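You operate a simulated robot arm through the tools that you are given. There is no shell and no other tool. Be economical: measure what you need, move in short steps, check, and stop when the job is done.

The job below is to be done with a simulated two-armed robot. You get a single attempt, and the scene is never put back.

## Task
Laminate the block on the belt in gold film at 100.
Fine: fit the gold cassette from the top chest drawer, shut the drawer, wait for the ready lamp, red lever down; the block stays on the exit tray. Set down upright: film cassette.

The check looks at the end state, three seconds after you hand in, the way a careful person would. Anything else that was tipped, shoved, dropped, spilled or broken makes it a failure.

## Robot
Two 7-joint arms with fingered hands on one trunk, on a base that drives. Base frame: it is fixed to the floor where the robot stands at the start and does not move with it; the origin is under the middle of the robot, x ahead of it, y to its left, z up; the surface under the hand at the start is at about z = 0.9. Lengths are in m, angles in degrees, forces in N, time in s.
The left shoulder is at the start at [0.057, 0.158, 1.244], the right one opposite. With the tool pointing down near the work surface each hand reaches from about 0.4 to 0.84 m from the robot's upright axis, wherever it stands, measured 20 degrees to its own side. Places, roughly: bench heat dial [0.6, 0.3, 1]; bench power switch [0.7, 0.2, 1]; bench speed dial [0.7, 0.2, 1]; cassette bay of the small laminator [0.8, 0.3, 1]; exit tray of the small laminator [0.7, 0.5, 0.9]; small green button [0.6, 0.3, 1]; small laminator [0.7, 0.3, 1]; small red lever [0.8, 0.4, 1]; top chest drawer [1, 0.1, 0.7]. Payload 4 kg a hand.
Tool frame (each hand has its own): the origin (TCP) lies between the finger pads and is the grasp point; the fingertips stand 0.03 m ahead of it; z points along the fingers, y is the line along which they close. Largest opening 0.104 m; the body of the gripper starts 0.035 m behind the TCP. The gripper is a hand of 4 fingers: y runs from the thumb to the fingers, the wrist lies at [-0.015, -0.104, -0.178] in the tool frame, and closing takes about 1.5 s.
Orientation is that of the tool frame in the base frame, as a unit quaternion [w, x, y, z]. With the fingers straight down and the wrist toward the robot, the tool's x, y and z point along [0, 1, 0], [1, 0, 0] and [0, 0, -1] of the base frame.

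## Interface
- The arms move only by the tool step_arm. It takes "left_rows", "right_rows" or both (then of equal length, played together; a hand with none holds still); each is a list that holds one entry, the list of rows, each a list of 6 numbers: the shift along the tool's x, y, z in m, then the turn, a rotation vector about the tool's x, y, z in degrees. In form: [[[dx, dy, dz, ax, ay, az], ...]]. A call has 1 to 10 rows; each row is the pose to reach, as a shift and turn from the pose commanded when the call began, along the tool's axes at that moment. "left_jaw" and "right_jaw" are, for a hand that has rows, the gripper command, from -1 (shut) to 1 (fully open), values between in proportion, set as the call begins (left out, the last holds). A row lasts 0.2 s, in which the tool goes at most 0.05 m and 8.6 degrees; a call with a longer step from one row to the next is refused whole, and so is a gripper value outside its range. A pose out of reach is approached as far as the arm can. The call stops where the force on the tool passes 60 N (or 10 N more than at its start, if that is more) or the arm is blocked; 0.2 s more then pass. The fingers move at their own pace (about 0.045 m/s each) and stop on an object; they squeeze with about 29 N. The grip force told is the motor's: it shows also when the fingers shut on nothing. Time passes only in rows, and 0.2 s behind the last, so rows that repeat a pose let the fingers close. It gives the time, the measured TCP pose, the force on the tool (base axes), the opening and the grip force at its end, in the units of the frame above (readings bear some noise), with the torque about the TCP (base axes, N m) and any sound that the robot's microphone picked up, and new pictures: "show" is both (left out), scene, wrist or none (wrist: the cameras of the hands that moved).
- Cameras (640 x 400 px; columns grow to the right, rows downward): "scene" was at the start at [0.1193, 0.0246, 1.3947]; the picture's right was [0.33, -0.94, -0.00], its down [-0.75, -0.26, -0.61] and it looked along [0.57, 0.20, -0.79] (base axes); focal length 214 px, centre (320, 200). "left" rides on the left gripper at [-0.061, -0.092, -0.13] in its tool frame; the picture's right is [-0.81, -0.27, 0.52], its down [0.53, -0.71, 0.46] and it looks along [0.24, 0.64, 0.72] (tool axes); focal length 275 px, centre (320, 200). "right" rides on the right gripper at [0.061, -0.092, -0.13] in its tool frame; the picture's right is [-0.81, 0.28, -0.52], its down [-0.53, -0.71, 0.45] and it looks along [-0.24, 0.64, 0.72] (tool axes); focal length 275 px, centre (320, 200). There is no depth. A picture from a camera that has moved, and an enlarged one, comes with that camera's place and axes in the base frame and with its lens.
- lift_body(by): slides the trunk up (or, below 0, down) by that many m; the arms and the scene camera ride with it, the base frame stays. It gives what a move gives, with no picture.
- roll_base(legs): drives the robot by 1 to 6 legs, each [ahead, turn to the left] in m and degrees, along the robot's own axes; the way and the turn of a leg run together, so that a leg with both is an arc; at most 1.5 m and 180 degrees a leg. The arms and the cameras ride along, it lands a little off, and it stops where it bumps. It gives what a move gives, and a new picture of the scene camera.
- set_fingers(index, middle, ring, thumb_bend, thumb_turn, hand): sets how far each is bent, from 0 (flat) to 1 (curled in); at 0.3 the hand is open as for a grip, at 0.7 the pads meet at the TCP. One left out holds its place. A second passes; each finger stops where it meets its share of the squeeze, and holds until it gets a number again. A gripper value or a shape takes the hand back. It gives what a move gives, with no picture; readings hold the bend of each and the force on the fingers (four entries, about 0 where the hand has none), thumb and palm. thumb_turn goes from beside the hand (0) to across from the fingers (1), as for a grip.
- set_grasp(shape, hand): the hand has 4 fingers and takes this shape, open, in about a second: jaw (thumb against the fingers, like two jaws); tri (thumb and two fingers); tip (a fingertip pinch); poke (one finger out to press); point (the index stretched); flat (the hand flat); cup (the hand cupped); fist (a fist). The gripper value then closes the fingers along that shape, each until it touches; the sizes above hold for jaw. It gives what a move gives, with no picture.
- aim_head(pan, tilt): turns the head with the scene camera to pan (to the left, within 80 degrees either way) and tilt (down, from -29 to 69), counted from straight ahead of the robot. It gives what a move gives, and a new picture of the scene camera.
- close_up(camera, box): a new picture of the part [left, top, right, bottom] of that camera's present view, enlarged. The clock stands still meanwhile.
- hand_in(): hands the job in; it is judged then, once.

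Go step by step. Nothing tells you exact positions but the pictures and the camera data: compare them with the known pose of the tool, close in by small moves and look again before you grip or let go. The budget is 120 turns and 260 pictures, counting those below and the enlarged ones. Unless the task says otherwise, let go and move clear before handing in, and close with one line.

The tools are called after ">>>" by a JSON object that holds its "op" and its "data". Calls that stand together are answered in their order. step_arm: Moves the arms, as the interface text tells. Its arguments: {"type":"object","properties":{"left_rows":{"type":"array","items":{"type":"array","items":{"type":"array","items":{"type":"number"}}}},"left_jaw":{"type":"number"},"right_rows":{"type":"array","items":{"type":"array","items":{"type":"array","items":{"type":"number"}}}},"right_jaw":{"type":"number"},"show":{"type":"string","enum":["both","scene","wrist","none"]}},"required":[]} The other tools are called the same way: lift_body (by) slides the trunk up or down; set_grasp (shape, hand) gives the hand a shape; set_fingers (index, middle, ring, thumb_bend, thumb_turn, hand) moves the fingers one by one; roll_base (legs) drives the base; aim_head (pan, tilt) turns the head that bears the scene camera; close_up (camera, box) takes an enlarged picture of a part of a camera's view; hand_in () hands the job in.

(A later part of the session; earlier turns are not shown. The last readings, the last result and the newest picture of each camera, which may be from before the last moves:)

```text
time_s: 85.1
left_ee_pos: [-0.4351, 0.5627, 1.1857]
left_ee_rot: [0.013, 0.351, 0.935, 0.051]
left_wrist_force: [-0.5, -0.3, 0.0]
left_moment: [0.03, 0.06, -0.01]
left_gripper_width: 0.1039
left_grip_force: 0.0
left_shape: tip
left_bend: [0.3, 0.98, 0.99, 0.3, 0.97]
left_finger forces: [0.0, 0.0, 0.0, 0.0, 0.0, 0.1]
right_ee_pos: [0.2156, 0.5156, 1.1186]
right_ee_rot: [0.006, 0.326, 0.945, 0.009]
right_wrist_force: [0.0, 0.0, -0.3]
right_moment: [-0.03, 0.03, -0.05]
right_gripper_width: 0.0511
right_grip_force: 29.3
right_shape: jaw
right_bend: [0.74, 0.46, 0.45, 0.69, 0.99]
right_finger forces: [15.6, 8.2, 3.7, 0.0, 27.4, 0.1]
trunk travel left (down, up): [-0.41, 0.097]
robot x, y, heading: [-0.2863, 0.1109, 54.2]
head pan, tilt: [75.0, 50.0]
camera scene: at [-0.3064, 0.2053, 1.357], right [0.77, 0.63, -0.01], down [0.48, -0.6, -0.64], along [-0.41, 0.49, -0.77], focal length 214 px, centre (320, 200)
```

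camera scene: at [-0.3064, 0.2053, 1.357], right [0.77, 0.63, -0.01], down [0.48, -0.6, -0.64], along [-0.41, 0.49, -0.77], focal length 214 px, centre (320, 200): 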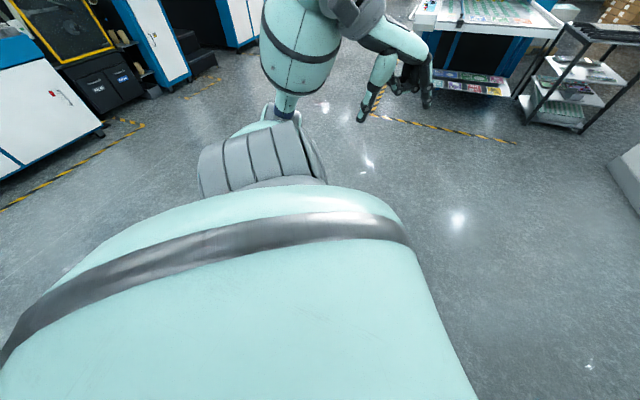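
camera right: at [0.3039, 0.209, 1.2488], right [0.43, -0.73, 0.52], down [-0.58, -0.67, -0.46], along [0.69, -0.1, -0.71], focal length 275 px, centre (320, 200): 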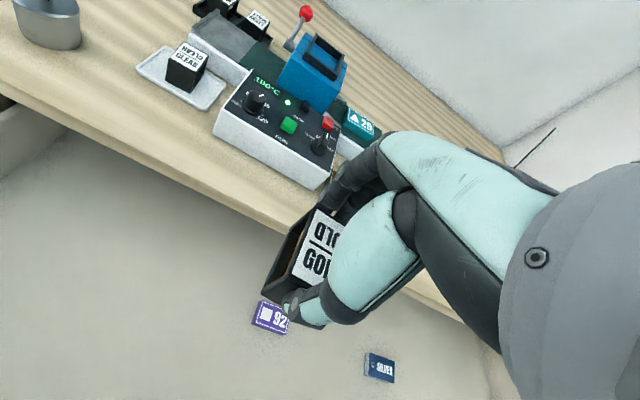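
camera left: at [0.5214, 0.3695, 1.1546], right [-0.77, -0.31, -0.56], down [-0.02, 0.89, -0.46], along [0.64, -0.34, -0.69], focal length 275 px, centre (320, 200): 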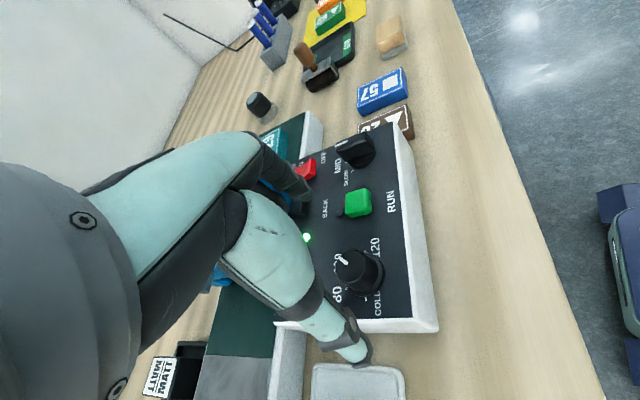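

I see nothing behind me; perhaps the right flank brushed the drawer. I turn back square first, then reverse straight.

>>> {"op": "roll_base", "data": {"legs": [[0, -36.7], [-0.2, 0]]}}

>>> {"op": "aim_head", "data": {"pan": 0, "tilt": 50}}

```text
time_s: 88.7
left_ee_pos: [-0.319, 0.5052, 1.1834]
left_ee_rot: [0.026, 0.626, 0.778, 0.042]
left_wrist_force: [0.5, -0.3, -1.5]
left_moment: [-0.02, 0.03, 0.0]
left_gripper_width: 0.1038
left_grip_force: 0.0
left_shape: tip
left_bend: [0.3, 0.98, 0.99, 0.3, 0.97]
left_finger forces: [0.0, 0.1, 0.0, 0.0, 0.0, 0.1]
right_ee_pos: [0.1768, 0.0784, 1.1165]
right_ee_rot: [0.006, 0.605, 0.796, 0.003]
right_wrist_force: [0.3, 0.0, -1.2]
right_moment: [0.02, 0.01, -0.02]
right_gripper_width: 0.0513
right_grip_force: 28.7
right_shape: jaw
right_bend: [0.74, 0.46, 0.46, 0.69, 0.99]
right_finger forces: [15.2, 7.9, 3.5, 0.0, 26.7, 0.0]
trunk travel left (down, up): [-0.41, 0.097]
robot x, y, heading: [-0.4743, 0.0446, 17.3]
head pan, tilt: [75.0, 50.0]
camera scene: at [-0.4263, 0.1397, 1.3566], right [1.0, 0.04, -0.02], down [0.02, -0.77, -0.64], along [-0.04, 0.64, -0.77], focal length 214 px, centre (320, 200)
```

scene: 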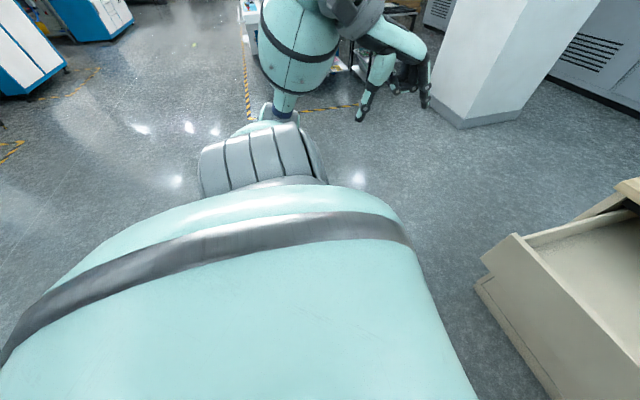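

```text
time_s: 90.2
left_ee_pos: [-0.3336, 0.495, 1.1919]
left_ee_rot: [0.042, 0.629, 0.774, 0.056]
left_wrist_force: [-0.6, -0.3, 0.0]
left_moment: [0.02, 0.02, 0.03]
left_gripper_width: 0.1037
left_grip_force: 0.2
left_shape: tip
left_bend: [0.3, 0.98, 0.99, 0.3, 0.98]
left_finger forces: [0.0, 0.0, 0.0, 0.1, 0.0, 0.0]
right_ee_pos: [0.1595, 0.0724, 1.1271]
right_ee_rot: [0.011, 0.605, 0.796, 0.011]
right_wrist_force: [0.2, 0.2, -2.0]
right_moment: [-0.01, 0.01, 0.02]
right_gripper_width: 0.0514
right_grip_force: 28.8
right_shape: jaw
right_bend: [0.74, 0.46, 0.48, 0.69, 0.99]
right_finger forces: [16.1, 8.8, 3.8, 0.1, 27.1, 0.1]
trunk travel left (down, up): [-0.41, 0.097]
robot x, y, heading: [-0.4708, 0.0492, 17.3]
head pan, tilt: [0.0, 50.0]
camera scene: at [-0.3557, 0.0833, 1.3563], right [0.3, -0.95, 0.0], down [-0.74, -0.23, -0.63], along [0.6, 0.19, -0.77], focal length 214 px, centre (320, 200)
```

scene: 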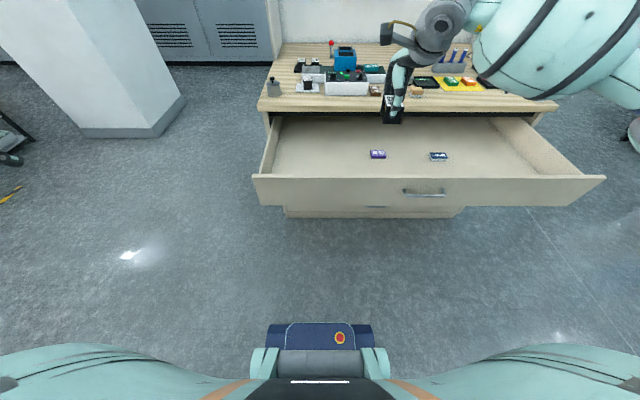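

Clear now. I make a fist with the left hand and bring it in front of the drawer's panel.

>>> {"op": "set_grasp", "data": {"hand": "left", "shape": "fist"}}

>>> {"op": "step_arm", "data": {"left_rows": [[[-0.033, 0.035, 0.0, 1, 0, -1], [-0.066, 0.07, 0.0, 2, 0, -2], [-0.1, 0.105, 0.01, 3, 0, -3], [-0.133, 0.14, 0.03, 4, 0, -4], [-0.166, 0.175, 0.05, 5, 0, -5], [-0.196, 0.21, 0.08, 6, 0, -6], [-0.196, 0.21, 0.125, 7, 0, -6]]]}}

```text
time_s: 91.1
left_ee_pos: [-0.333, 0.4961, 1.1908]
left_ee_rot: [0.042, 0.629, 0.774, 0.054]
left_wrist_force: [-0.4, 0.0, -0.7]
left_moment: [0.01, -0.02, 0.02]
left_gripper_width: 0.0
left_grip_force: 0.0
left_shape: fist
left_bend: [1.0, 1.0, 1.0, 0.86, 0.85]
left_finger forces: [0.0, 0.0, 0.0, 0.1, 0.1, 0.1]
right_ee_pos: [0.1596, 0.0729, 1.1272]
right_ee_rot: [0.01, 0.605, 0.796, 0.012]
right_wrist_force: [0.6, -0.6, -1.4]
right_moment: [0.02, 0.01, -0.02]
right_gripper_width: 0.0512
right_grip_force: 28.8
right_shape: jaw
right_bend: [0.74, 0.46, 0.48, 0.69, 0.99]
right_finger forces: [16.0, 8.6, 3.7, 0.0, 27.1, 0.0]
trunk travel left (down, up): [-0.41, 0.097]
robot x, y, heading: [-0.4727, 0.0461, 17.2]
head pan, tilt: [0.0, 50.0]
```

```text
refused: row 4 steps farther than a row can; nothing moved
```

>>> {"op": "step_arm", "data": {"left_rows": [[[-0.03, 0.033, 0.0, 1, 0, -1], [-0.06, 0.066, 0.0, 2, 0, -2], [-0.09, 0.099, 0.005, 3, 0, -3], [-0.12, 0.132, 0.015, 4, 0, -4], [-0.15, 0.165, 0.03, 5, 0, -5], [-0.18, 0.195, 0.05, 6, 0, -6], [-0.196, 0.21, 0.09, 7, 0, -6], [-0.196, 0.21, 0.135, 7, 0, -6]]]}}

```text
time_s: 92.9
left_ee_pos: [-0.0762, 0.36, 1.0702]
left_ee_rot: [-0.005, 0.585, 0.811, -0.002]
left_wrist_force: [0.3, 0.4, 0.3]
left_moment: [-0.02, 0.0, 0.01]
left_gripper_width: 0.0
left_grip_force: 0.0
left_shape: fist
left_bend: [1.0, 1.0, 1.0, 0.86, 0.85]
left_finger forces: [0.0, 0.0, 0.0, 0.0, 0.0, 0.1]
left hand out of reach, approached as far as the arm can: row 1, 2
right_ee_pos: [0.1615, 0.0749, 1.1259]
right_ee_rot: [0.011, 0.605, 0.796, 0.01]
right_wrist_force: [1.3, -0.6, -0.8]
right_moment: [0.02, 0.0, -0.04]
right_gripper_width: 0.0511
right_grip_force: 29.1
right_shape: jaw
right_bend: [0.74, 0.46, 0.48, 0.69, 0.99]
right_finger forces: [16.1, 8.7, 3.6, 0.1, 27.1, 0.0]
trunk travel left (down, up): [-0.41, 0.097]
robot x, y, heading: [-0.4704, 0.0452, 17.5]
head pan, tilt: [0.0, 50.0]
camera scene: at [-0.3526, 0.0856, 1.3559], right [0.3, -0.95, 0.0], down [-0.74, -0.23, -0.63], along [0.6, 0.19, -0.78], focal length 214 px, centre (320, 200)
camera left: at [-0.1439, 0.2727, 1.2032], right [-0.01, -0.85, -0.52], down [-0.85, 0.28, -0.45], along [0.53, 0.44, -0.73], focal length 275 px, centre (320, 200)
```

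scene: 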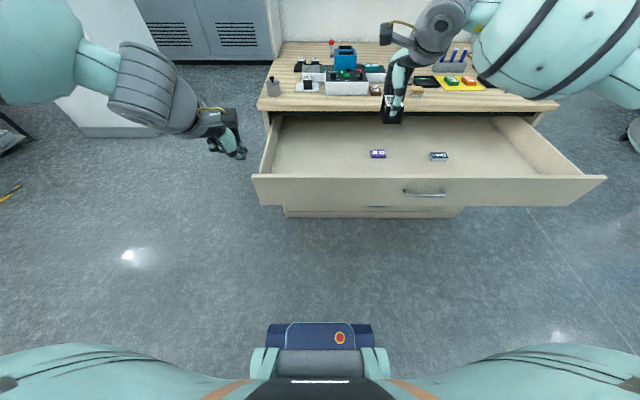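
left: 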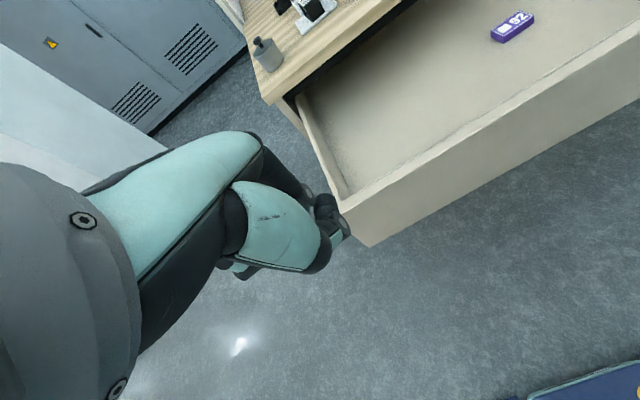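

The fist would meet the panel only 6 cm from its end, so I shift the robot 20 cm to the right first.

>>> {"op": "roll_base", "data": {"legs": [[0, -90], [0.22, 0], [0, 90]]}}

```text
time_s: 103.7
left_ee_pos: [-0.0104, 0.1402, 1.0721]
left_ee_rot: [-0.006, 0.59, 0.807, 0.0]
left_wrist_force: [-0.2, -0.3, 0.4]
left_moment: [-0.04, -0.02, -0.04]
left_gripper_width: 0.0
left_grip_force: 0.1
left_shape: fist
left_bend: [1.0, 1.0, 1.0, 0.86, 0.85]
left_finger forces: [0.0, 0.1, 0.0, 0.0, 0.0, 0.1]
right_ee_pos: [0.2226, -0.1475, 1.1271]
right_ee_rot: [0.011, 0.61, 0.792, 0.011]
right_wrist_force: [-0.2, -0.5, -0.9]
right_moment: [0.0, -0.03, -0.02]
right_gripper_width: 0.0505
right_grip_force: 29.2
right_shape: jaw
right_bend: [0.74, 0.46, 0.49, 0.69, 1.0]
right_finger forces: [15.6, 8.8, 2.9, 0.1, 25.5, 0.1]
trunk travel left (down, up): [-0.41, 0.097]
robot x, y, heading: [-0.408, -0.1768, 16.8]
head pan, tilt: [0.0, 50.0]
camera scene: at [-0.2887, -0.1379, 1.3562], right [0.29, -0.96, 0.0], down [-0.74, -0.22, -0.63], along [0.61, 0.18, -0.77], focal length 214 px, centre (320, 200)
```

scene: 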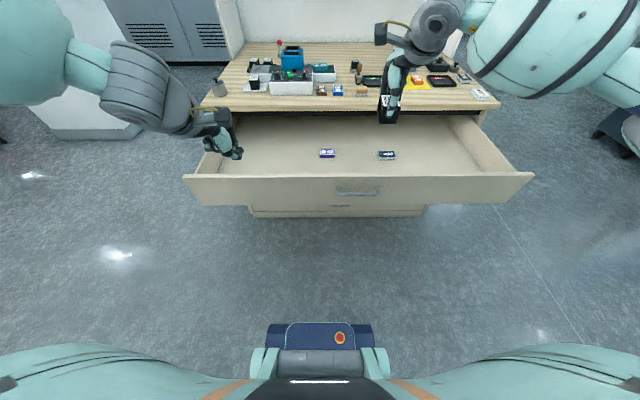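

Now the fist is 0.29 m in from the panel's end. I lower it to the panel's height.

>>> {"op": "step_arm", "data": {"left_rows": [[[0, 0, 0.045, 0, 0, 0], [0, 0, 0.09, 0, 0, 0], [0, 0, 0.135, 0, 0, 0], [0, 0, 0.18, 0, 0, 0], [0, 0, 0.225, 0, 0, 0], [0, 0, 0.27, 0, 0, 0], [0, 0, 0.295, 0, 0, 0]]], "show": "both"}}

```text
time_s: 105.3
left_ee_pos: [-0.0429, 0.1785, 0.8467]
left_ee_rot: [-0.001, 0.59, 0.807, 0.004]
left_wrist_force: [0.7, -0.1, 0.0]
left_moment: [-0.01, -0.01, 0.01]
left_gripper_width: 0.0002
left_grip_force: 0.0
left_shape: fist
left_bend: [1.0, 1.0, 1.0, 0.86, 0.85]
left_finger forces: [0.0, 0.0, 0.0, 0.0, 0.0, 0.1]
left hand out of reach, approached as far as the arm can: row 5, 6, 7
right_ee_pos: [0.2096, -0.1524, 1.1342]
right_ee_rot: [0.015, 0.611, 0.791, 0.017]
right_wrist_force: [0.4, 0.5, -0.7]
right_moment: [-0.01, 0.0, -0.03]
right_gripper_width: 0.0506
right_grip_force: 29.6
right_shape: jaw
right_bend: [0.74, 0.45, 0.49, 0.7, 1.0]
right_finger forces: [16.3, 8.7, 2.7, 0.0, 26.7, 0.0]
trunk travel left (down, up): [-0.41, 0.097]
robot x, y, heading: [-0.4037, -0.1728, 16.9]
head pan, tilt: [0.0, 50.0]
camera scene: at [-0.2882, -0.1383, 1.3562], right [0.29, -0.96, 0.0], down [-0.74, -0.22, -0.63], along [0.6, 0.18, -0.78], focal length 214 px, centre (320, 200)
camera left: at [-0.1133, 0.091, 0.9793], right [-0.02, -0.85, -0.52], down [-0.84, 0.3, -0.46], along [0.54, 0.43, -0.72], focal length 275 px, centre (320, 200)
```

scene: 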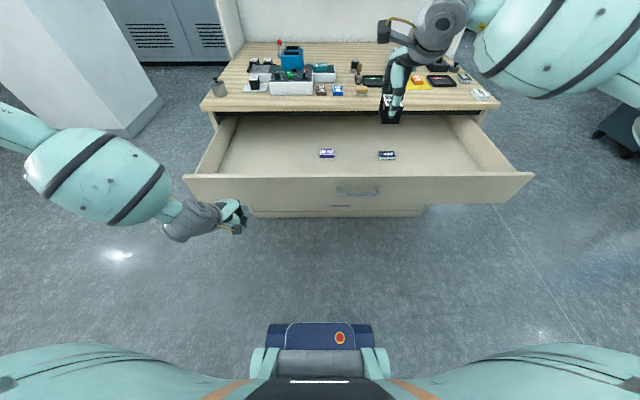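
left: 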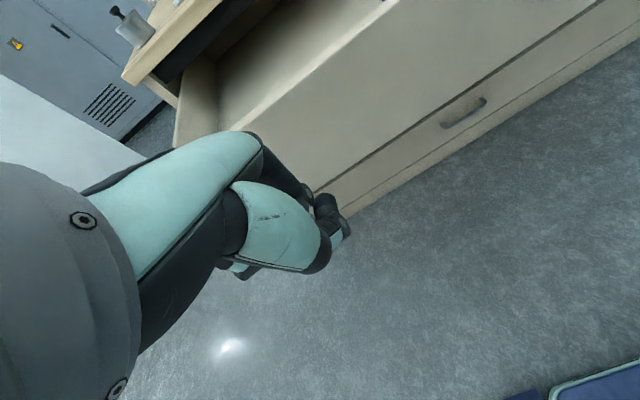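

The arm reached its lower limit; I lower the trunk 8 cm so the fist meets the panel, then drive slowly forward.

>>> {"op": "lift_body", "data": {"by": -0.08}}

>>> {"op": "roll_base", "data": {"legs": [[0.15, 0]]}}

```text
time_s: 106.5
left_ee_pos: [-0.0427, 0.178, 0.7681]
left_ee_rot: [-0.001, 0.59, 0.807, 0.004]
left_wrist_force: [0.2, -0.2, -0.4]
left_moment: [-0.01, 0.04, 0.0]
left_gripper_width: 0.0
left_grip_force: 0.0
left_shape: fist
left_bend: [1.0, 1.0, 1.0, 0.86, 0.85]
left_finger forces: [0.1, 0.0, 0.1, 0.0, 0.0, 0.0]
right_ee_pos: [0.2095, -0.1519, 1.0537]
right_ee_rot: [0.014, 0.61, 0.792, 0.017]
right_wrist_force: [1.1, 0.1, -0.8]
right_moment: [0.05, -0.01, 0.01]
right_gripper_width: 0.0506
right_grip_force: 29.0
right_shape: jaw
right_bend: [0.74, 0.45, 0.49, 0.7, 1.0]
right_finger forces: [16.5, 8.7, 2.8, 0.0, 26.6, 0.0]
trunk travel left (down, up): [-0.33, 0.177]
robot x, y, heading: [-0.4096, -0.1732, 17.0]
head pan, tilt: [0.0, 50.0]
```

```text
time_s: 107.9
left_ee_pos: [0.1029, 0.2237, 0.768]
left_ee_rot: [-0.002, 0.589, 0.808, 0.004]
left_wrist_force: [1.1, 0.7, -0.8]
left_moment: [0.0, 0.0, 0.01]
left_gripper_width: 0.0002
left_grip_force: 0.1
left_shape: fist
left_bend: [1.0, 1.0, 1.0, 0.86, 0.85]
left_finger forces: [0.0, 0.1, 0.0, 0.0, 0.1, 0.0]
right_ee_pos: [0.358, -0.1049, 1.0548]
right_ee_rot: [0.015, 0.609, 0.793, 0.016]
right_wrist_force: [0.1, -0.3, -1.2]
right_moment: [-0.03, 0.03, 0.0]
right_gripper_width: 0.0505
right_grip_force: 29.8
right_shape: jaw
right_bend: [0.74, 0.45, 0.49, 0.7, 1.0]
right_finger forces: [16.4, 8.7, 2.8, 0.0, 26.7, 0.0]
trunk travel left (down, up): [-0.33, 0.177]
robot x, y, heading: [-0.2589, -0.1301, 17.0]
head pan, tilt: [0.0, 50.0]
camera scene: at [-0.1423, -0.0931, 1.2758], right [0.29, -0.96, 0.0], down [-0.74, -0.23, -0.63], along [0.6, 0.19, -0.77], focal length 214 px, centre (320, 200)
```

scene: 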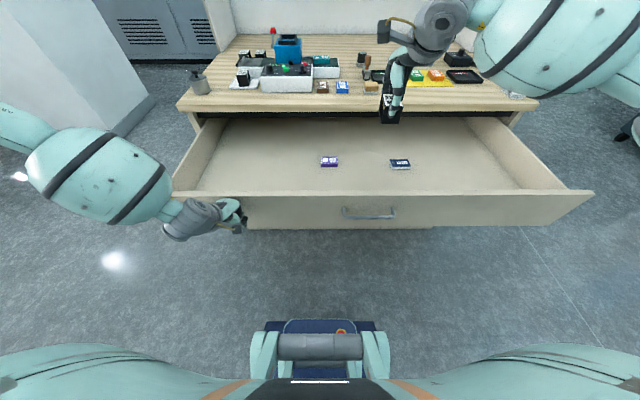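

The fist is about to touch the panel. Before pushing on, I raise the cassette hand by 12 cm so it clears the items on the table.

>>> {"op": "step_arm", "data": {"right_rows": [[[0, -0.01, -0.04, 0, 0, 0], [0, -0.02, -0.08, 0, 0, 0], [0, -0.03, -0.12, 0, 0, 0]]], "show": "none"}}

>>> {"op": "roll_base", "data": {"legs": [[0.1, 0], [0.1, 0]]}}

```text
time_s: 108.7
left_ee_pos: [0.094, 0.2224, 0.7738]
left_ee_rot: [0.004, 0.589, 0.808, 0.01]
left_wrist_force: [-0.6, 0.0, 0.0]
left_moment: [0.02, -0.01, -0.01]
left_gripper_width: 0.0
left_grip_force: 0.1
left_shape: fist
left_bend: [1.0, 1.0, 1.0, 0.86, 0.85]
left_finger forces: [0.0, 0.0, 0.0, 0.1, 0.0, 0.0]
right_ee_pos: [0.3074, -0.1161, 1.181]
right_ee_rot: [0.02, 0.609, 0.793, 0.022]
right_wrist_force: [0.0, 0.7, -0.6]
right_moment: [0.01, -0.03, -0.01]
right_gripper_width: 0.0507
right_grip_force: 29.9
right_shape: jaw
right_bend: [0.74, 0.45, 0.49, 0.7, 1.0]
right_finger forces: [16.5, 8.6, 2.9, 0.0, 26.5, 0.1]
trunk travel left (down, up): [-0.33, 0.177]
robot x, y, heading: [-0.2587, -0.1299, 16.5]
head pan, tilt: [0.0, 50.0]
```

```text
time_s: 110.7
left_ee_pos: [0.2724, 0.2787, 0.7794]
left_ee_rot: [0.009, 0.588, 0.809, 0.016]
left_wrist_force: [-0.1, 0.6, -0.4]
left_moment: [0.02, 0.01, 0.01]
left_gripper_width: 0.0001
left_grip_force: 0.0
left_shape: fist
left_bend: [1.0, 1.0, 1.0, 0.86, 0.85]
left_finger forces: [0.1, 0.0, 0.0, 0.0, 0.0, 0.0]
right_ee_pos: [0.481, -0.0627, 1.189]
right_ee_rot: [0.024, 0.608, 0.793, 0.029]
right_wrist_force: [-0.4, 0.1, -2.1]
right_moment: [-0.02, 0.0, -0.01]
right_gripper_width: 0.0504
right_grip_force: 28.6
right_shape: jaw
right_bend: [0.74, 0.45, 0.49, 0.7, 1.0]
right_finger forces: [16.1, 8.5, 2.8, 0.1, 26.5, 0.1]
trunk travel left (down, up): [-0.33, 0.177]
robot x, y, heading: [-0.0712, -0.0705, 17.1]
head pan, tilt: [0.0, 50.0]
camera scene: at [0.0144, -0.0446, 1.279], right [0.29, -0.96, 0.0], down [-0.72, -0.22, -0.66], along [0.63, 0.19, -0.75], focal length 214 px, centre (320, 200)
```

scene: 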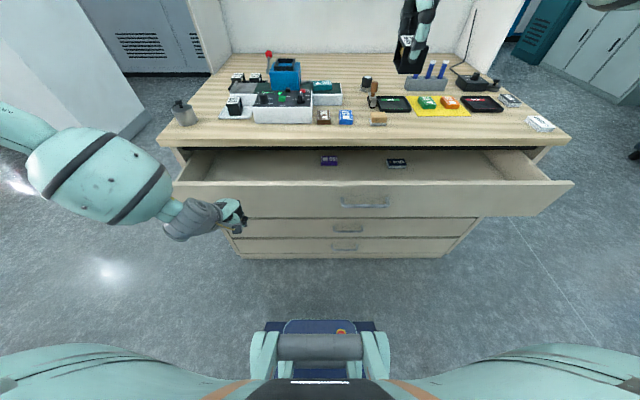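

The drawer is closing; about 14 cm remain. I continue in small legs.

>>> {"op": "roll_base", "data": {"legs": [[0.1, 0], [0.03, 0]]}}

>>> {"op": "close_up", "data": {"camera": "scene", "box": [150, 100, 600, 300]}}

```text
time_s: 112.3
left_ee_pos: [0.4085, 0.3203, 0.7768]
left_ee_rot: [0.005, 0.588, 0.809, 0.01]
left_wrist_force: [-1.1, 0.0, 0.4]
left_moment: [0.02, -0.08, -0.01]
left_gripper_width: 0.0
left_grip_force: 0.1
left_shape: fist
left_bend: [1.0, 1.0, 1.0, 0.86, 0.85]
left_finger forces: [0.1, 0.1, 0.0, 0.0, 0.0, 0.1]
right_ee_pos: [0.6218, -0.0196, 1.1849]
right_ee_rot: [0.02, 0.608, 0.793, 0.025]
right_wrist_force: [-2.2, -0.3, -0.8]
right_moment: [0.07, -0.09, -0.04]
right_gripper_width: 0.0508
right_grip_force: 29.3
right_shape: jaw
right_bend: [0.74, 0.45, 0.49, 0.7, 1.0]
right_finger forces: [16.1, 8.5, 2.9, 0.0, 26.4, 0.0]
trunk travel left (down, up): [-0.33, 0.177]
robot x, y, heading: [0.0559, -0.0329, 17.2]
head pan, tilt: [0.0, 50.0]
camera scene: at [0.169, 0.0034, 1.2766], right [0.3, -0.96, 0.0], down [-0.74, -0.23, -0.64], along [0.61, 0.19, -0.77], focal length 214 px, centre (320, 200)
```

scene: 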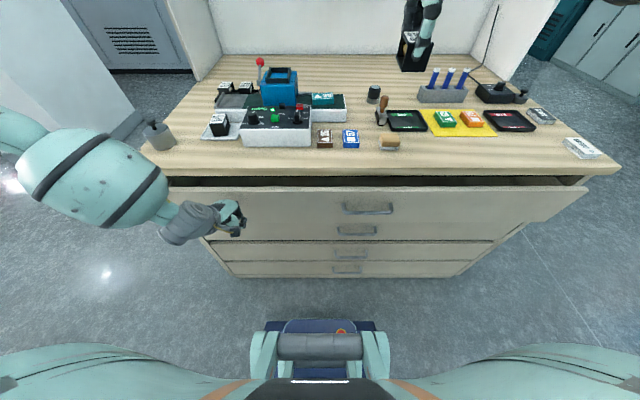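

```text
1.42 times, centred on (375, 200) of scene
camera zoom: at [0.169, 0.0034, 1.2766], right [0.3, -0.96, 0.0], down [-0.74, -0.23, -0.64], along [0.61, 0.19, -0.77], focal length 305 px, centre (242, 200)
```

zoom: 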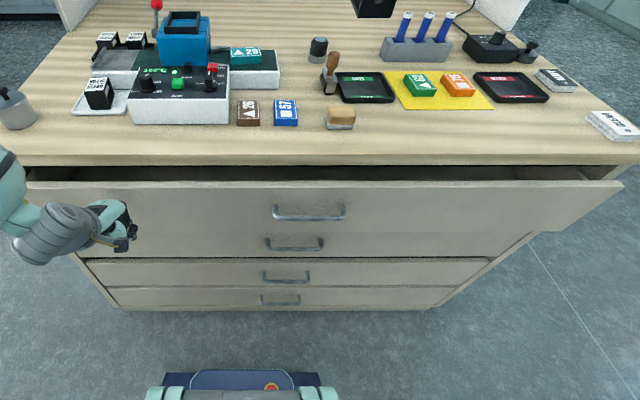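

About 3 cm remain. I push on gently.

>>> {"op": "roll_base", "data": {"legs": [[0.035, 0]]}}

>>> {"op": "close_up", "data": {"camera": "scene", "box": [150, 70, 600, 300]}}

>>> {"op": "close_up", "data": {"camera": "scene", "box": [200, 50, 350, 150]}}

```text
time_s: 113.2
left_ee_pos: [0.4321, 0.3259, 0.7845]
left_ee_rot: [0.011, 0.588, 0.809, 0.017]
left_wrist_force: [-0.7, -0.3, -0.4]
left_moment: [0.02, -0.05, 0.01]
left_gripper_width: 0.0958
left_grip_force: 0.1
left_shape: fist
left_bend: [1.0, 1.0, 1.0, 0.86, 0.85]
left_finger forces: [0.1, 0.1, 0.0, 0.0, 0.0, 0.0]
right_ee_pos: [0.6368, -0.015, 1.1938]
right_ee_rot: [0.026, 0.607, 0.794, 0.032]
right_wrist_force: [-1.0, 0.3, -0.6]
right_moment: [0.0, -0.04, -0.02]
right_gripper_width: 0.0506
right_grip_force: 29.1
right_shape: jaw
right_bend: [0.74, 0.45, 0.49, 0.7, 1.0]
right_finger forces: [16.4, 8.6, 2.8, 0.0, 26.8, 0.0]
trunk travel left (down, up): [-0.33, 0.177]
robot x, y, heading: [0.091, -0.0231, 17.4]
head pan, tilt: [0.0, 50.0]
camera scene: at [0.1979, 0.0124, 1.2771], right [0.3, -0.96, 0.0], down [-0.73, -0.23, -0.64], along [0.61, 0.19, -0.77], focal length 214 px, centre (320, 200)
```

scene: 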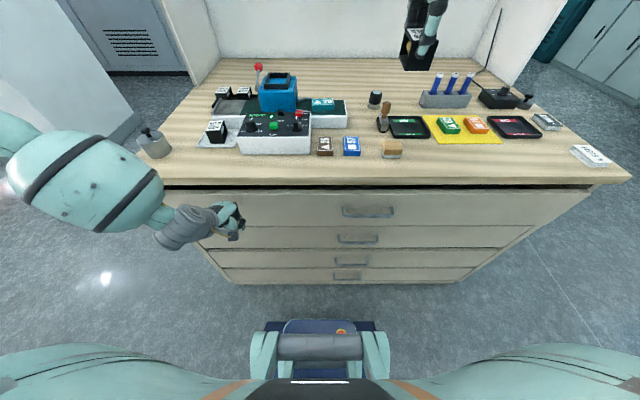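

```text
1.42 times, centred on (375, 185) of scene
camera zoom: at [0.1979, 0.0124, 1.2771], right [0.3, -0.96, 0.0], down [-0.73, -0.23, -0.64], along [0.61, 0.19, -0.77], focal length 305 px, centre (242, 221)
```

zoom: 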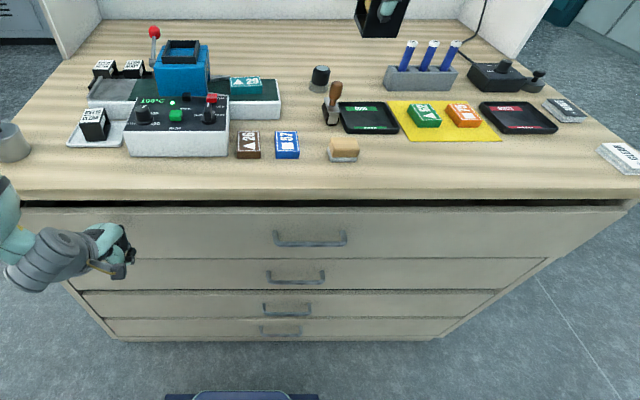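

```text
4.00 times, centred on (275, 100) of scene
camera zoom: at [0.1979, 0.0124, 1.2771], right [0.3, -0.96, 0.0], down [-0.73, -0.23, -0.64], along [0.61, 0.19, -0.77], focal length 858 px, centre (500, 600)
```

zoom: 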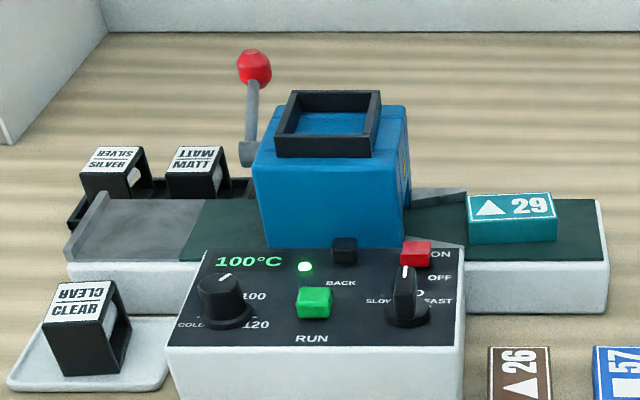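

Nearly shut; I push once more until it stops.

>>> {"op": "roll_base", "data": {"legs": [[0.025, 0]]}}

>>> {"op": "close_up", "data": {"camera": "scene", "box": [180, 170, 620, 300]}}

```text
time_s: 114.0
left_ee_pos: [0.4477, 0.3307, 0.7877]
left_ee_rot: [0.013, 0.587, 0.809, 0.022]
left_wrist_force: [-0.3, -0.9, 0.1]
left_moment: [0.01, -0.02, 0.02]
left_gripper_width: 0.0961
left_grip_force: 0.0
left_shape: fist
left_bend: [1.0, 1.0, 1.0, 0.86, 0.85]
left_finger forces: [0.0, 0.0, 0.0, 0.0, 0.0, 0.0]
right_ee_pos: [0.6486, -0.0117, 1.1997]
right_ee_rot: [0.029, 0.606, 0.794, 0.037]
right_wrist_force: [-0.7, -0.3, -1.1]
right_moment: [-0.03, -0.03, 0.0]
right_gripper_width: 0.0505
right_grip_force: 29.0
right_shape: jaw
right_bend: [0.74, 0.45, 0.49, 0.7, 1.0]
right_finger forces: [16.2, 8.7, 2.7, 0.0, 26.9, 0.1]
trunk travel left (down, up): [-0.33, 0.177]
robot x, y, heading: [0.1142, -0.0104, 17.0]
head pan, tilt: [0.0, 50.0]
camera scene: at [0.2214, 0.0196, 1.2771], right [0.3, -0.96, 0.0], down [-0.73, -0.23, -0.64], along [0.61, 0.19, -0.77], focal length 214 px, centre (320, 200)
```

scene: 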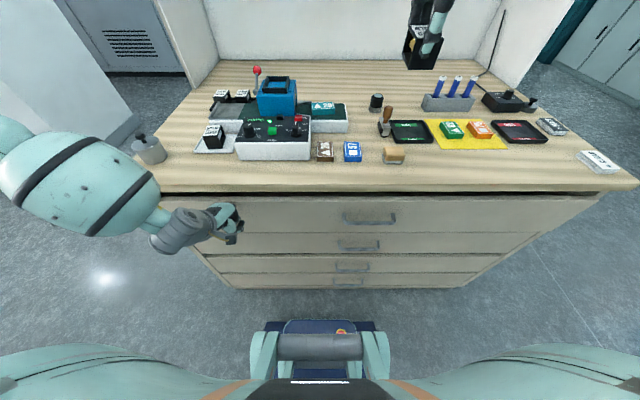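

```text
1.45 times, centred on (400, 235) of scene
camera zoom: at [0.2214, 0.0196, 1.2771], right [0.3, -0.96, 0.0], down [-0.73, -0.23, -0.64], along [0.61, 0.19, -0.77], focal length 312 px, centre (204, 149)
```

zoom: 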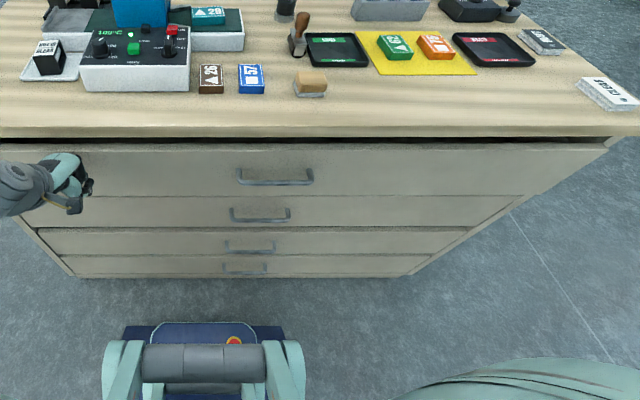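

It is hard to tell whether it is fully home, so I push with the left arm and read the force.

>>> {"op": "step_arm", "data": {"left_rows": [[[0, 0.01, 0, 0, 0, 0], [0, 0.02, 0, 0, 0, 0], [0, 0.03, 0, 0, 0, 0], [0, 0.04, 0, 0, 0, 0]]], "show": "scene"}}

>>> {"op": "close_up", "data": {"camera": "scene", "box": [180, 170, 620, 300]}}

```text
time_s: 115.0
left_ee_pos: [0.4821, 0.3432, 0.79]
left_ee_rot: [0.014, 0.588, 0.809, 0.02]
left_wrist_force: [-0.3, -3.3, -15.0]
left_moment: [0.06, 0.18, -0.01]
left_gripper_width: 0.0962
left_grip_force: 0.0
left_shape: fist
left_bend: [1.0, 1.0, 1.0, 0.86, 0.85]
left_finger forces: [0.1, 0.0, 0.0, 0.0, 0.1, 14.0]
right_ee_pos: [0.6469, -0.0114, 1.2014]
right_ee_rot: [0.031, 0.607, 0.793, 0.037]
right_wrist_force: [-0.5, 0.0, -1.1]
right_moment: [-0.01, 0.0, 0.02]
right_gripper_width: 0.0504
right_grip_force: 29.0
right_shape: jaw
right_bend: [0.74, 0.45, 0.49, 0.7, 1.0]
right_finger forces: [16.3, 8.8, 2.8, 0.0, 26.8, 0.0]
trunk travel left (down, up): [-0.33, 0.177]
robot x, y, heading: [0.1144, -0.0104, 17.1]
head pan, tilt: [0.0, 50.0]
camera scene: at [0.2335, 0.0238, 1.2756], right [0.3, -0.96, 0.0], down [-0.74, -0.23, -0.63], along [0.6, 0.19, -0.77], focal length 214 px, centre (320, 200)
```

scene: 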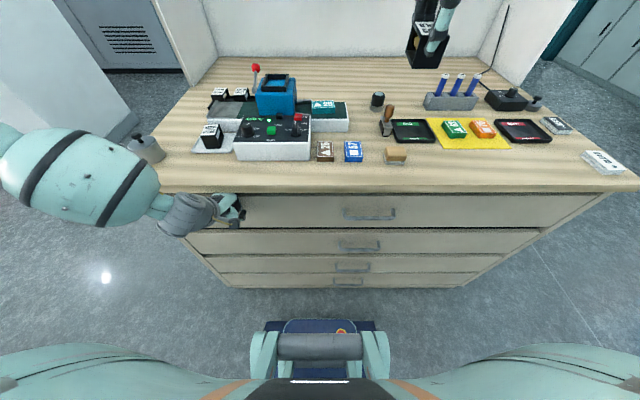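

```text
1.45 times, centred on (400, 235) of scene
camera zoom: at [0.2335, 0.0238, 1.2756], right [0.3, -0.96, 0.0], down [-0.74, -0.23, -0.63], along [0.6, 0.19, -0.77], focal length 312 px, centre (204, 149)
```

zoom: 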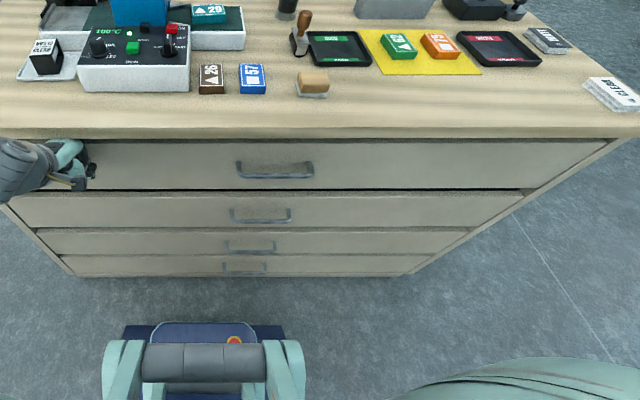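

The drawer is home (the gap line below it is as at the start). I withdraw the left hand, raise it, and reposition the base to the left for fitting the cassette with the right hand.

>>> {"op": "step_arm", "data": {"left_rows": [[[0, -0.04, 0, 0, 0, 0], [0, -0.08, 0, 0, 0, 0], [0, -0.12, 0, 0, 0, 0], [0, -0.15, -0.03, 0, 0, 0], [0, -0.15, -0.075, 0, 0, 0], [0, -0.15, -0.12, 0, 0, 0], [0, -0.15, -0.165, 0, 0, 0], [0, -0.15, -0.21, 0, 0, 0], [0, -0.15, -0.255, 0, 0, 0], [0, -0.15, -0.3, 0, 0, 0]]], "show": "none"}}

>>> {"op": "roll_base", "data": {"legs": [[-0.25, 0], [0, 60], [0.36, 0], [0, -60]]}}

```text
time_s: 117.2
left_ee_pos: [0.375, 0.3149, 1.1303]
left_ee_rot: [0.014, 0.588, 0.809, 0.024]
left_wrist_force: [-1.1, -0.5, 0.4]
left_moment: [-0.01, -0.03, 0.01]
left_gripper_width: 0.0963
left_grip_force: 0.1
left_shape: fist
left_bend: [1.0, 1.0, 1.0, 0.86, 0.85]
left_finger forces: [0.0, 0.0, 0.0, 0.0, 0.0, 0.0]
left hand out of reach, approached as far as the arm can: row 3, 4, 5, 6, 7, 8, 9, 10
right_ee_pos: [0.6429, -0.0122, 1.2014]
right_ee_rot: [0.032, 0.607, 0.793, 0.039]
right_wrist_force: [0.6, 0.0, -1.0]
right_moment: [0.01, 0.03, -0.02]
right_gripper_width: 0.0505
right_grip_force: 29.3
right_shape: jaw
right_bend: [0.74, 0.45, 0.49, 0.7, 1.0]
right_finger forces: [16.3, 8.7, 2.7, 0.0, 26.9, 0.1]
trunk travel left (down, up): [-0.33, 0.177]
robot x, y, heading: [0.1152, -0.0146, 17.0]
head pan, tilt: [0.0, 50.0]
```

```text
time_s: 127.2
left_ee_pos: [0.217, 0.5967, 1.1293]
left_ee_rot: [0.013, 0.58, 0.814, 0.022]
left_wrist_force: [0.3, 0.3, -0.3]
left_moment: [-0.01, 0.05, -0.02]
left_gripper_width: 0.0959
left_grip_force: 0.0
left_shape: fist
left_bend: [1.0, 1.0, 1.0, 0.86, 0.85]
left_finger forces: [0.0, 0.1, 0.1, 0.0, 0.1, 0.1]
right_ee_pos: [0.4912, 0.2732, 1.201]
right_ee_rot: [0.03, 0.599, 0.799, 0.038]
right_wrist_force: [0.1, 0.0, -0.8]
right_moment: [0.01, -0.01, -0.01]
right_gripper_width: 0.0504
right_grip_force: 29.1
right_shape: jaw
right_bend: [0.74, 0.45, 0.49, 0.7, 1.0]
right_finger forces: [15.8, 8.4, 2.4, 0.0, 25.1, 0.0]
trunk travel left (down, up): [-0.33, 0.177]
robot x, y, heading: [-0.0404, 0.2712, 18.3]
head pan, tilt: [0.0, 50.0]
camera scene: at [0.0735, 0.3101, 1.2758], right [0.31, -0.95, 0.0], down [-0.74, -0.24, -0.63], along [0.6, 0.2, -0.77], focal length 214 px, centre (320, 200)
```

scene: 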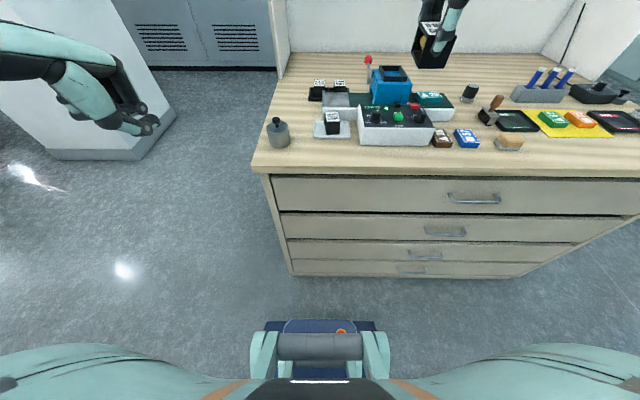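

The drawer is flush. I raise the trunk and roll 12 cm forward for reach to the bay.

>>> {"op": "lift_body", "data": {"by": 0.12}}

>>> {"op": "roll_base", "data": {"legs": [[0.12, -0.8]]}}

>>> {"op": "close_up", "data": {"camera": "scene", "box": [300, 60, 480, 172]}}

>>> {"op": "close_up", "data": {"camera": "right", "box": [120, 60, 460, 360]}}

```text
time_s: 128.7
left_ee_pos: [0.2095, 0.5959, 1.2614]
left_ee_rot: [0.024, 0.576, 0.817, 0.031]
left_wrist_force: [-0.5, -1.0, -0.2]
left_moment: [0.01, -0.02, 0.0]
left_gripper_width: 0.0961
left_grip_force: 0.0
left_shape: fist
left_bend: [1.0, 1.0, 1.0, 0.86, 0.85]
left_finger forces: [0.0, 0.0, 0.1, 0.0, 0.0, 0.0]
right_ee_pos: [0.477, 0.2687, 1.3268]
right_ee_rot: [0.036, 0.599, 0.799, 0.042]
right_wrist_force: [-0.7, 0.6, -1.0]
right_moment: [-0.01, 0.03, 0.0]
right_gripper_width: 0.0503
right_grip_force: 28.5
right_shape: jaw
right_bend: [0.74, 0.45, 0.49, 0.71, 1.0]
right_finger forces: [16.3, 9.0, 2.4, 0.0, 26.5, 0.0]
trunk travel left (down, up): [-0.45, 0.057]
robot x, y, heading: [-0.0438, 0.2671, 18.2]
head pan, tilt: [0.0, 50.0]
```

```text
time_s: 130.0
left_ee_pos: [0.3001, 0.6198, 1.2641]
left_ee_rot: [0.028, 0.583, 0.811, 0.037]
left_wrist_force: [0.3, -0.3, -0.1]
left_moment: [0.01, 0.02, 0.01]
left_gripper_width: 0.0959
left_grip_force: 0.0
left_shape: fist
left_bend: [1.0, 1.0, 1.0, 0.86, 0.85]
left_finger forces: [0.0, 0.0, 0.0, 0.0, 0.0, 0.1]
right_ee_pos: [0.5655, 0.2932, 1.338]
right_ee_rot: [0.042, 0.603, 0.795, 0.052]
right_wrist_force: [0.5, 0.7, -0.5]
right_moment: [-0.03, 0.07, -0.04]
right_gripper_width: 0.0502
right_grip_force: 29.1
right_shape: jaw
right_bend: [0.74, 0.45, 0.49, 0.71, 1.0]
right_finger forces: [16.3, 9.0, 2.5, 0.0, 26.6, 0.1]
trunk travel left (down, up): [-0.45, 0.057]
robot x, y, heading: [0.0734, 0.3104, 17.7]
head pan, tilt: [0.0, 50.0]
camera scene: at [0.1566, 0.3363, 1.3997], right [0.3, -0.95, 0.0], down [-0.72, -0.23, -0.65], along [0.62, 0.2, -0.76], focal length 214 px, centre (320, 200)
```

scene: 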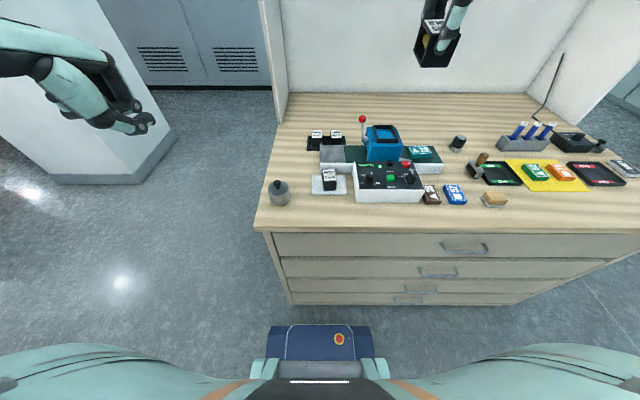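

```text
3.56 times, centred on (390, 116) of scene
camera zoom: at [0.1566, 0.3363, 1.3997], right [0.3, -0.95, 0.0], down [-0.72, -0.23, -0.65], along [0.62, 0.2, -0.76], focal length 763 px, centre (71, 499)
```

zoom: 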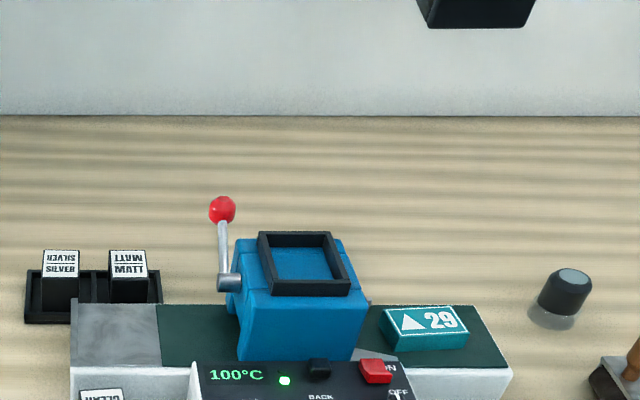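

```text
1.33 times, centred on (290, 210) of right
camera zoom: at [0.4447, 0.323, 1.4563], right [0.41, -0.72, 0.55], down [-0.48, -0.69, -0.54], along [0.77, -0.04, -0.63], focal length 367 px, centre (360, 187)
```

zoom: 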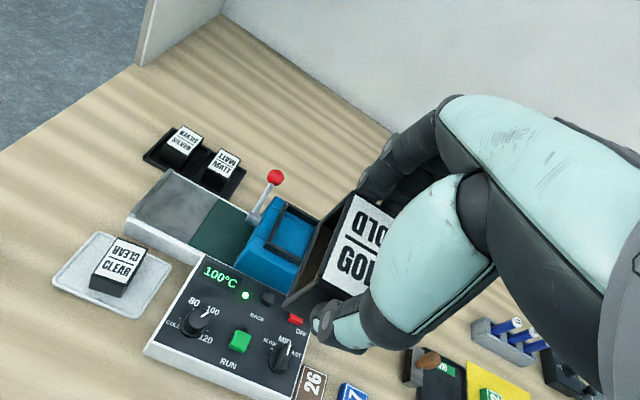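

Now I level the tilted hand, square it to the bay and bring the cassette to a hover above it.

>>> {"op": "step_arm", "data": {"right_rows": [[[-0.004, 0.028, 0.01, 1.3, 0, -0.4], [-0.008, 0.056, 0.03, 2.6, 0, -0.8], [-0.013, 0.085, 0.06, 3.9, 0, -1.2], [-0.018, 0.113, 0.09, 5.2, 0, -1.6], [-0.023, 0.142, 0.125, 6.5, 0, -1.9], [-0.027, 0.17, 0.16, 7.6, 0, -1.9], [-0.03, 0.193, 0.19, 7.6, 0, -1.9]]]}}

>>> {"op": "close_up", "data": {"camera": "scene", "box": [300, 60, 480, 172]}}

>>> {"op": "close_up", "data": {"camera": "right", "box": [150, 120, 430, 360]}}

```text
time_s: 131.6
left_ee_pos: [0.3283, 0.6303, 1.2689]
left_ee_rot: [0.035, 0.578, 0.814, 0.036]
left_wrist_force: [-0.2, 0.3, -0.4]
left_moment: [-0.01, -0.03, 0.03]
left_gripper_width: 0.096
left_grip_force: 0.0
left_shape: fist
left_bend: [1.0, 1.0, 1.0, 0.86, 0.85]
left_finger forces: [0.0, 0.1, 0.1, 0.0, 0.1, 0.0]
right_ee_pos: [0.7997, 0.3305, 1.1653]
right_ee_rot: [-0.001, 0.591, 0.806, -0.008]
right_wrist_force: [-1.5, 0.0, -1.6]
right_moment: [-0.01, -0.01, 0.0]
right_gripper_width: 0.05
right_grip_force: 28.2
right_shape: jaw
right_bend: [0.74, 0.45, 0.49, 0.71, 1.0]
right_finger forces: [16.2, 8.9, 2.5, 0.1, 26.2, 0.0]
trunk travel left (down, up): [-0.45, 0.057]
robot x, y, heading: [0.0703, 0.3064, 17.6]
head pan, tilt: [0.0, 50.0]
camera scene: at [0.1943, 0.3478, 1.3965], right [0.3, -0.95, 0.0], down [-0.74, -0.24, -0.63], along [0.6, 0.19, -0.78], focal length 214 px, centre (320, 200)
camera right: at [0.6946, 0.3638, 1.2968], right [0.51, -0.68, 0.52], down [-0.52, -0.73, -0.44], along [0.68, -0.04, -0.73], focal length 275 px, centre (320, 200)
```

scene: 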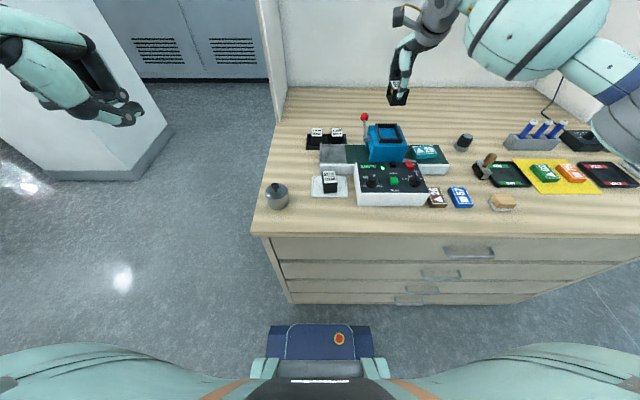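
right: 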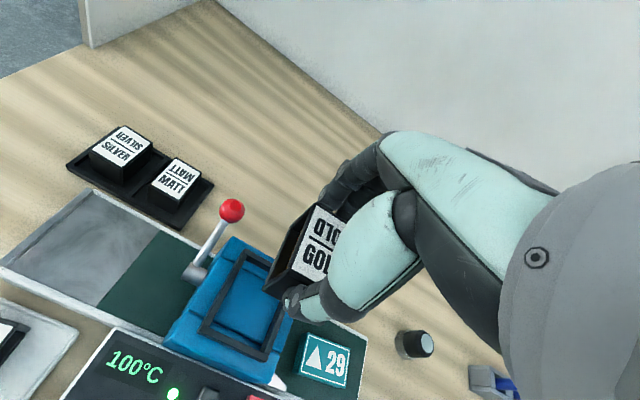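

```text
3.56 times, centred on (390, 116) of scene
camera zoom: at [0.1943, 0.3478, 1.3965], right [0.3, -0.95, 0.0], down [-0.74, -0.24, -0.63], along [0.6, 0.19, -0.78], focal length 763 px, centre (71, 499)
```

zoom: 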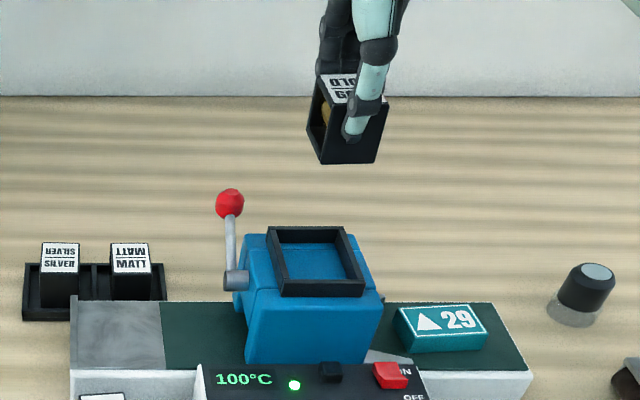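

```text
1.67 times, centred on (290, 240) of right
camera zoom: at [0.6946, 0.3638, 1.2968], right [0.51, -0.68, 0.52], down [-0.52, -0.73, -0.44], along [0.68, -0.04, -0.73], focal length 459 px, centre (370, 133)
```

zoom: 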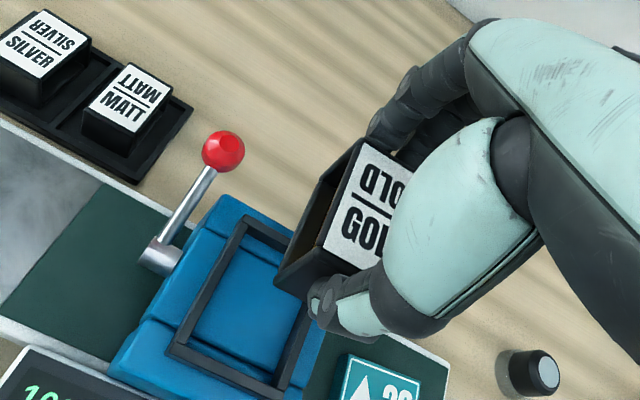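

Bay centre lies 15 mm behind (toward me of) the held cassette, laterally aligned, headings equal. I shift and lower to just above the rim, then check.

>>> {"op": "step_arm", "data": {"right_rows": [[[0.001, -0.014, 0.0, 0, 0, 0], [0.001, -0.014, 0.03, 0, 0, 0], [0.001, -0.014, 0.055, 0, 0, 0]]], "show": "none"}}

>>> {"op": "close_up", "data": {"camera": "scene", "box": [340, 80, 440, 172]}}

>>> {"op": "close_up", "data": {"camera": "right", "box": [180, 140, 420, 360]}}

```text
time_s: 132.4
left_ee_pos: [0.3224, 0.6273, 1.2722]
left_ee_rot: [0.036, 0.577, 0.815, 0.038]
left_wrist_force: [-0.6, 1.2, -0.6]
left_moment: [0.0, -0.02, 0.0]
left_gripper_width: 0.0961
left_grip_force: 0.1
left_shape: fist
left_bend: [1.0, 1.0, 1.0, 0.86, 0.85]
left_finger forces: [0.0, 0.0, 0.0, 0.0, 0.0, 0.0]
right_ee_pos: [0.7805, 0.3221, 1.114]
right_ee_rot: [0.0, 0.591, 0.807, -0.005]
right_wrist_force: [-1.1, 0.3, -0.6]
right_moment: [0.03, -0.01, -0.02]
right_gripper_width: 0.05
right_grip_force: 29.5
right_shape: jaw
right_bend: [0.74, 0.45, 0.49, 0.71, 1.0]
right_finger forces: [16.2, 9.0, 2.5, 0.0, 26.1, 0.0]
trunk travel left (down, up): [-0.45, 0.057]
robot x, y, heading: [0.0698, 0.3088, 17.6]
head pan, tilt: [0.0, 50.0]
```

```text
4.35 times, centred on (390, 126) of scene
camera zoom: at [0.1877, 0.3455, 1.3972], right [0.3, -0.95, 0.0], down [-0.74, -0.23, -0.64], along [0.61, 0.19, -0.77], focal length 932 px, centre (16, 522)
```

zoom: 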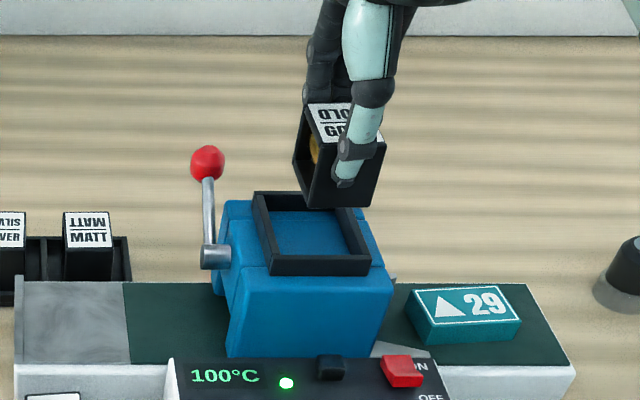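

```text
1.82 times, centred on (300, 250) of right
camera zoom: at [0.6747, 0.3547, 1.2464], right [0.51, -0.68, 0.52], down [-0.52, -0.73, -0.45], along [0.68, -0.04, -0.73], focal length 500 px, centre (356, 109)
```

zoom: 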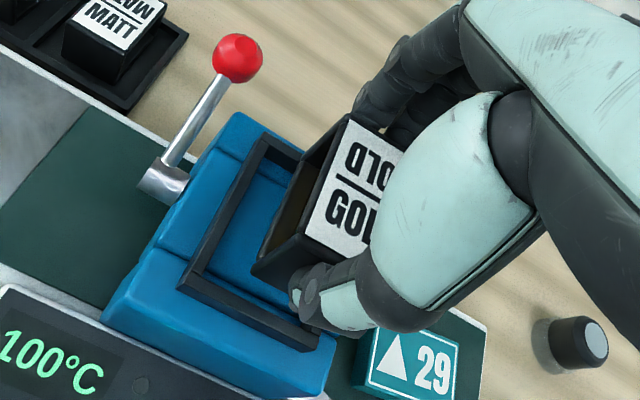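

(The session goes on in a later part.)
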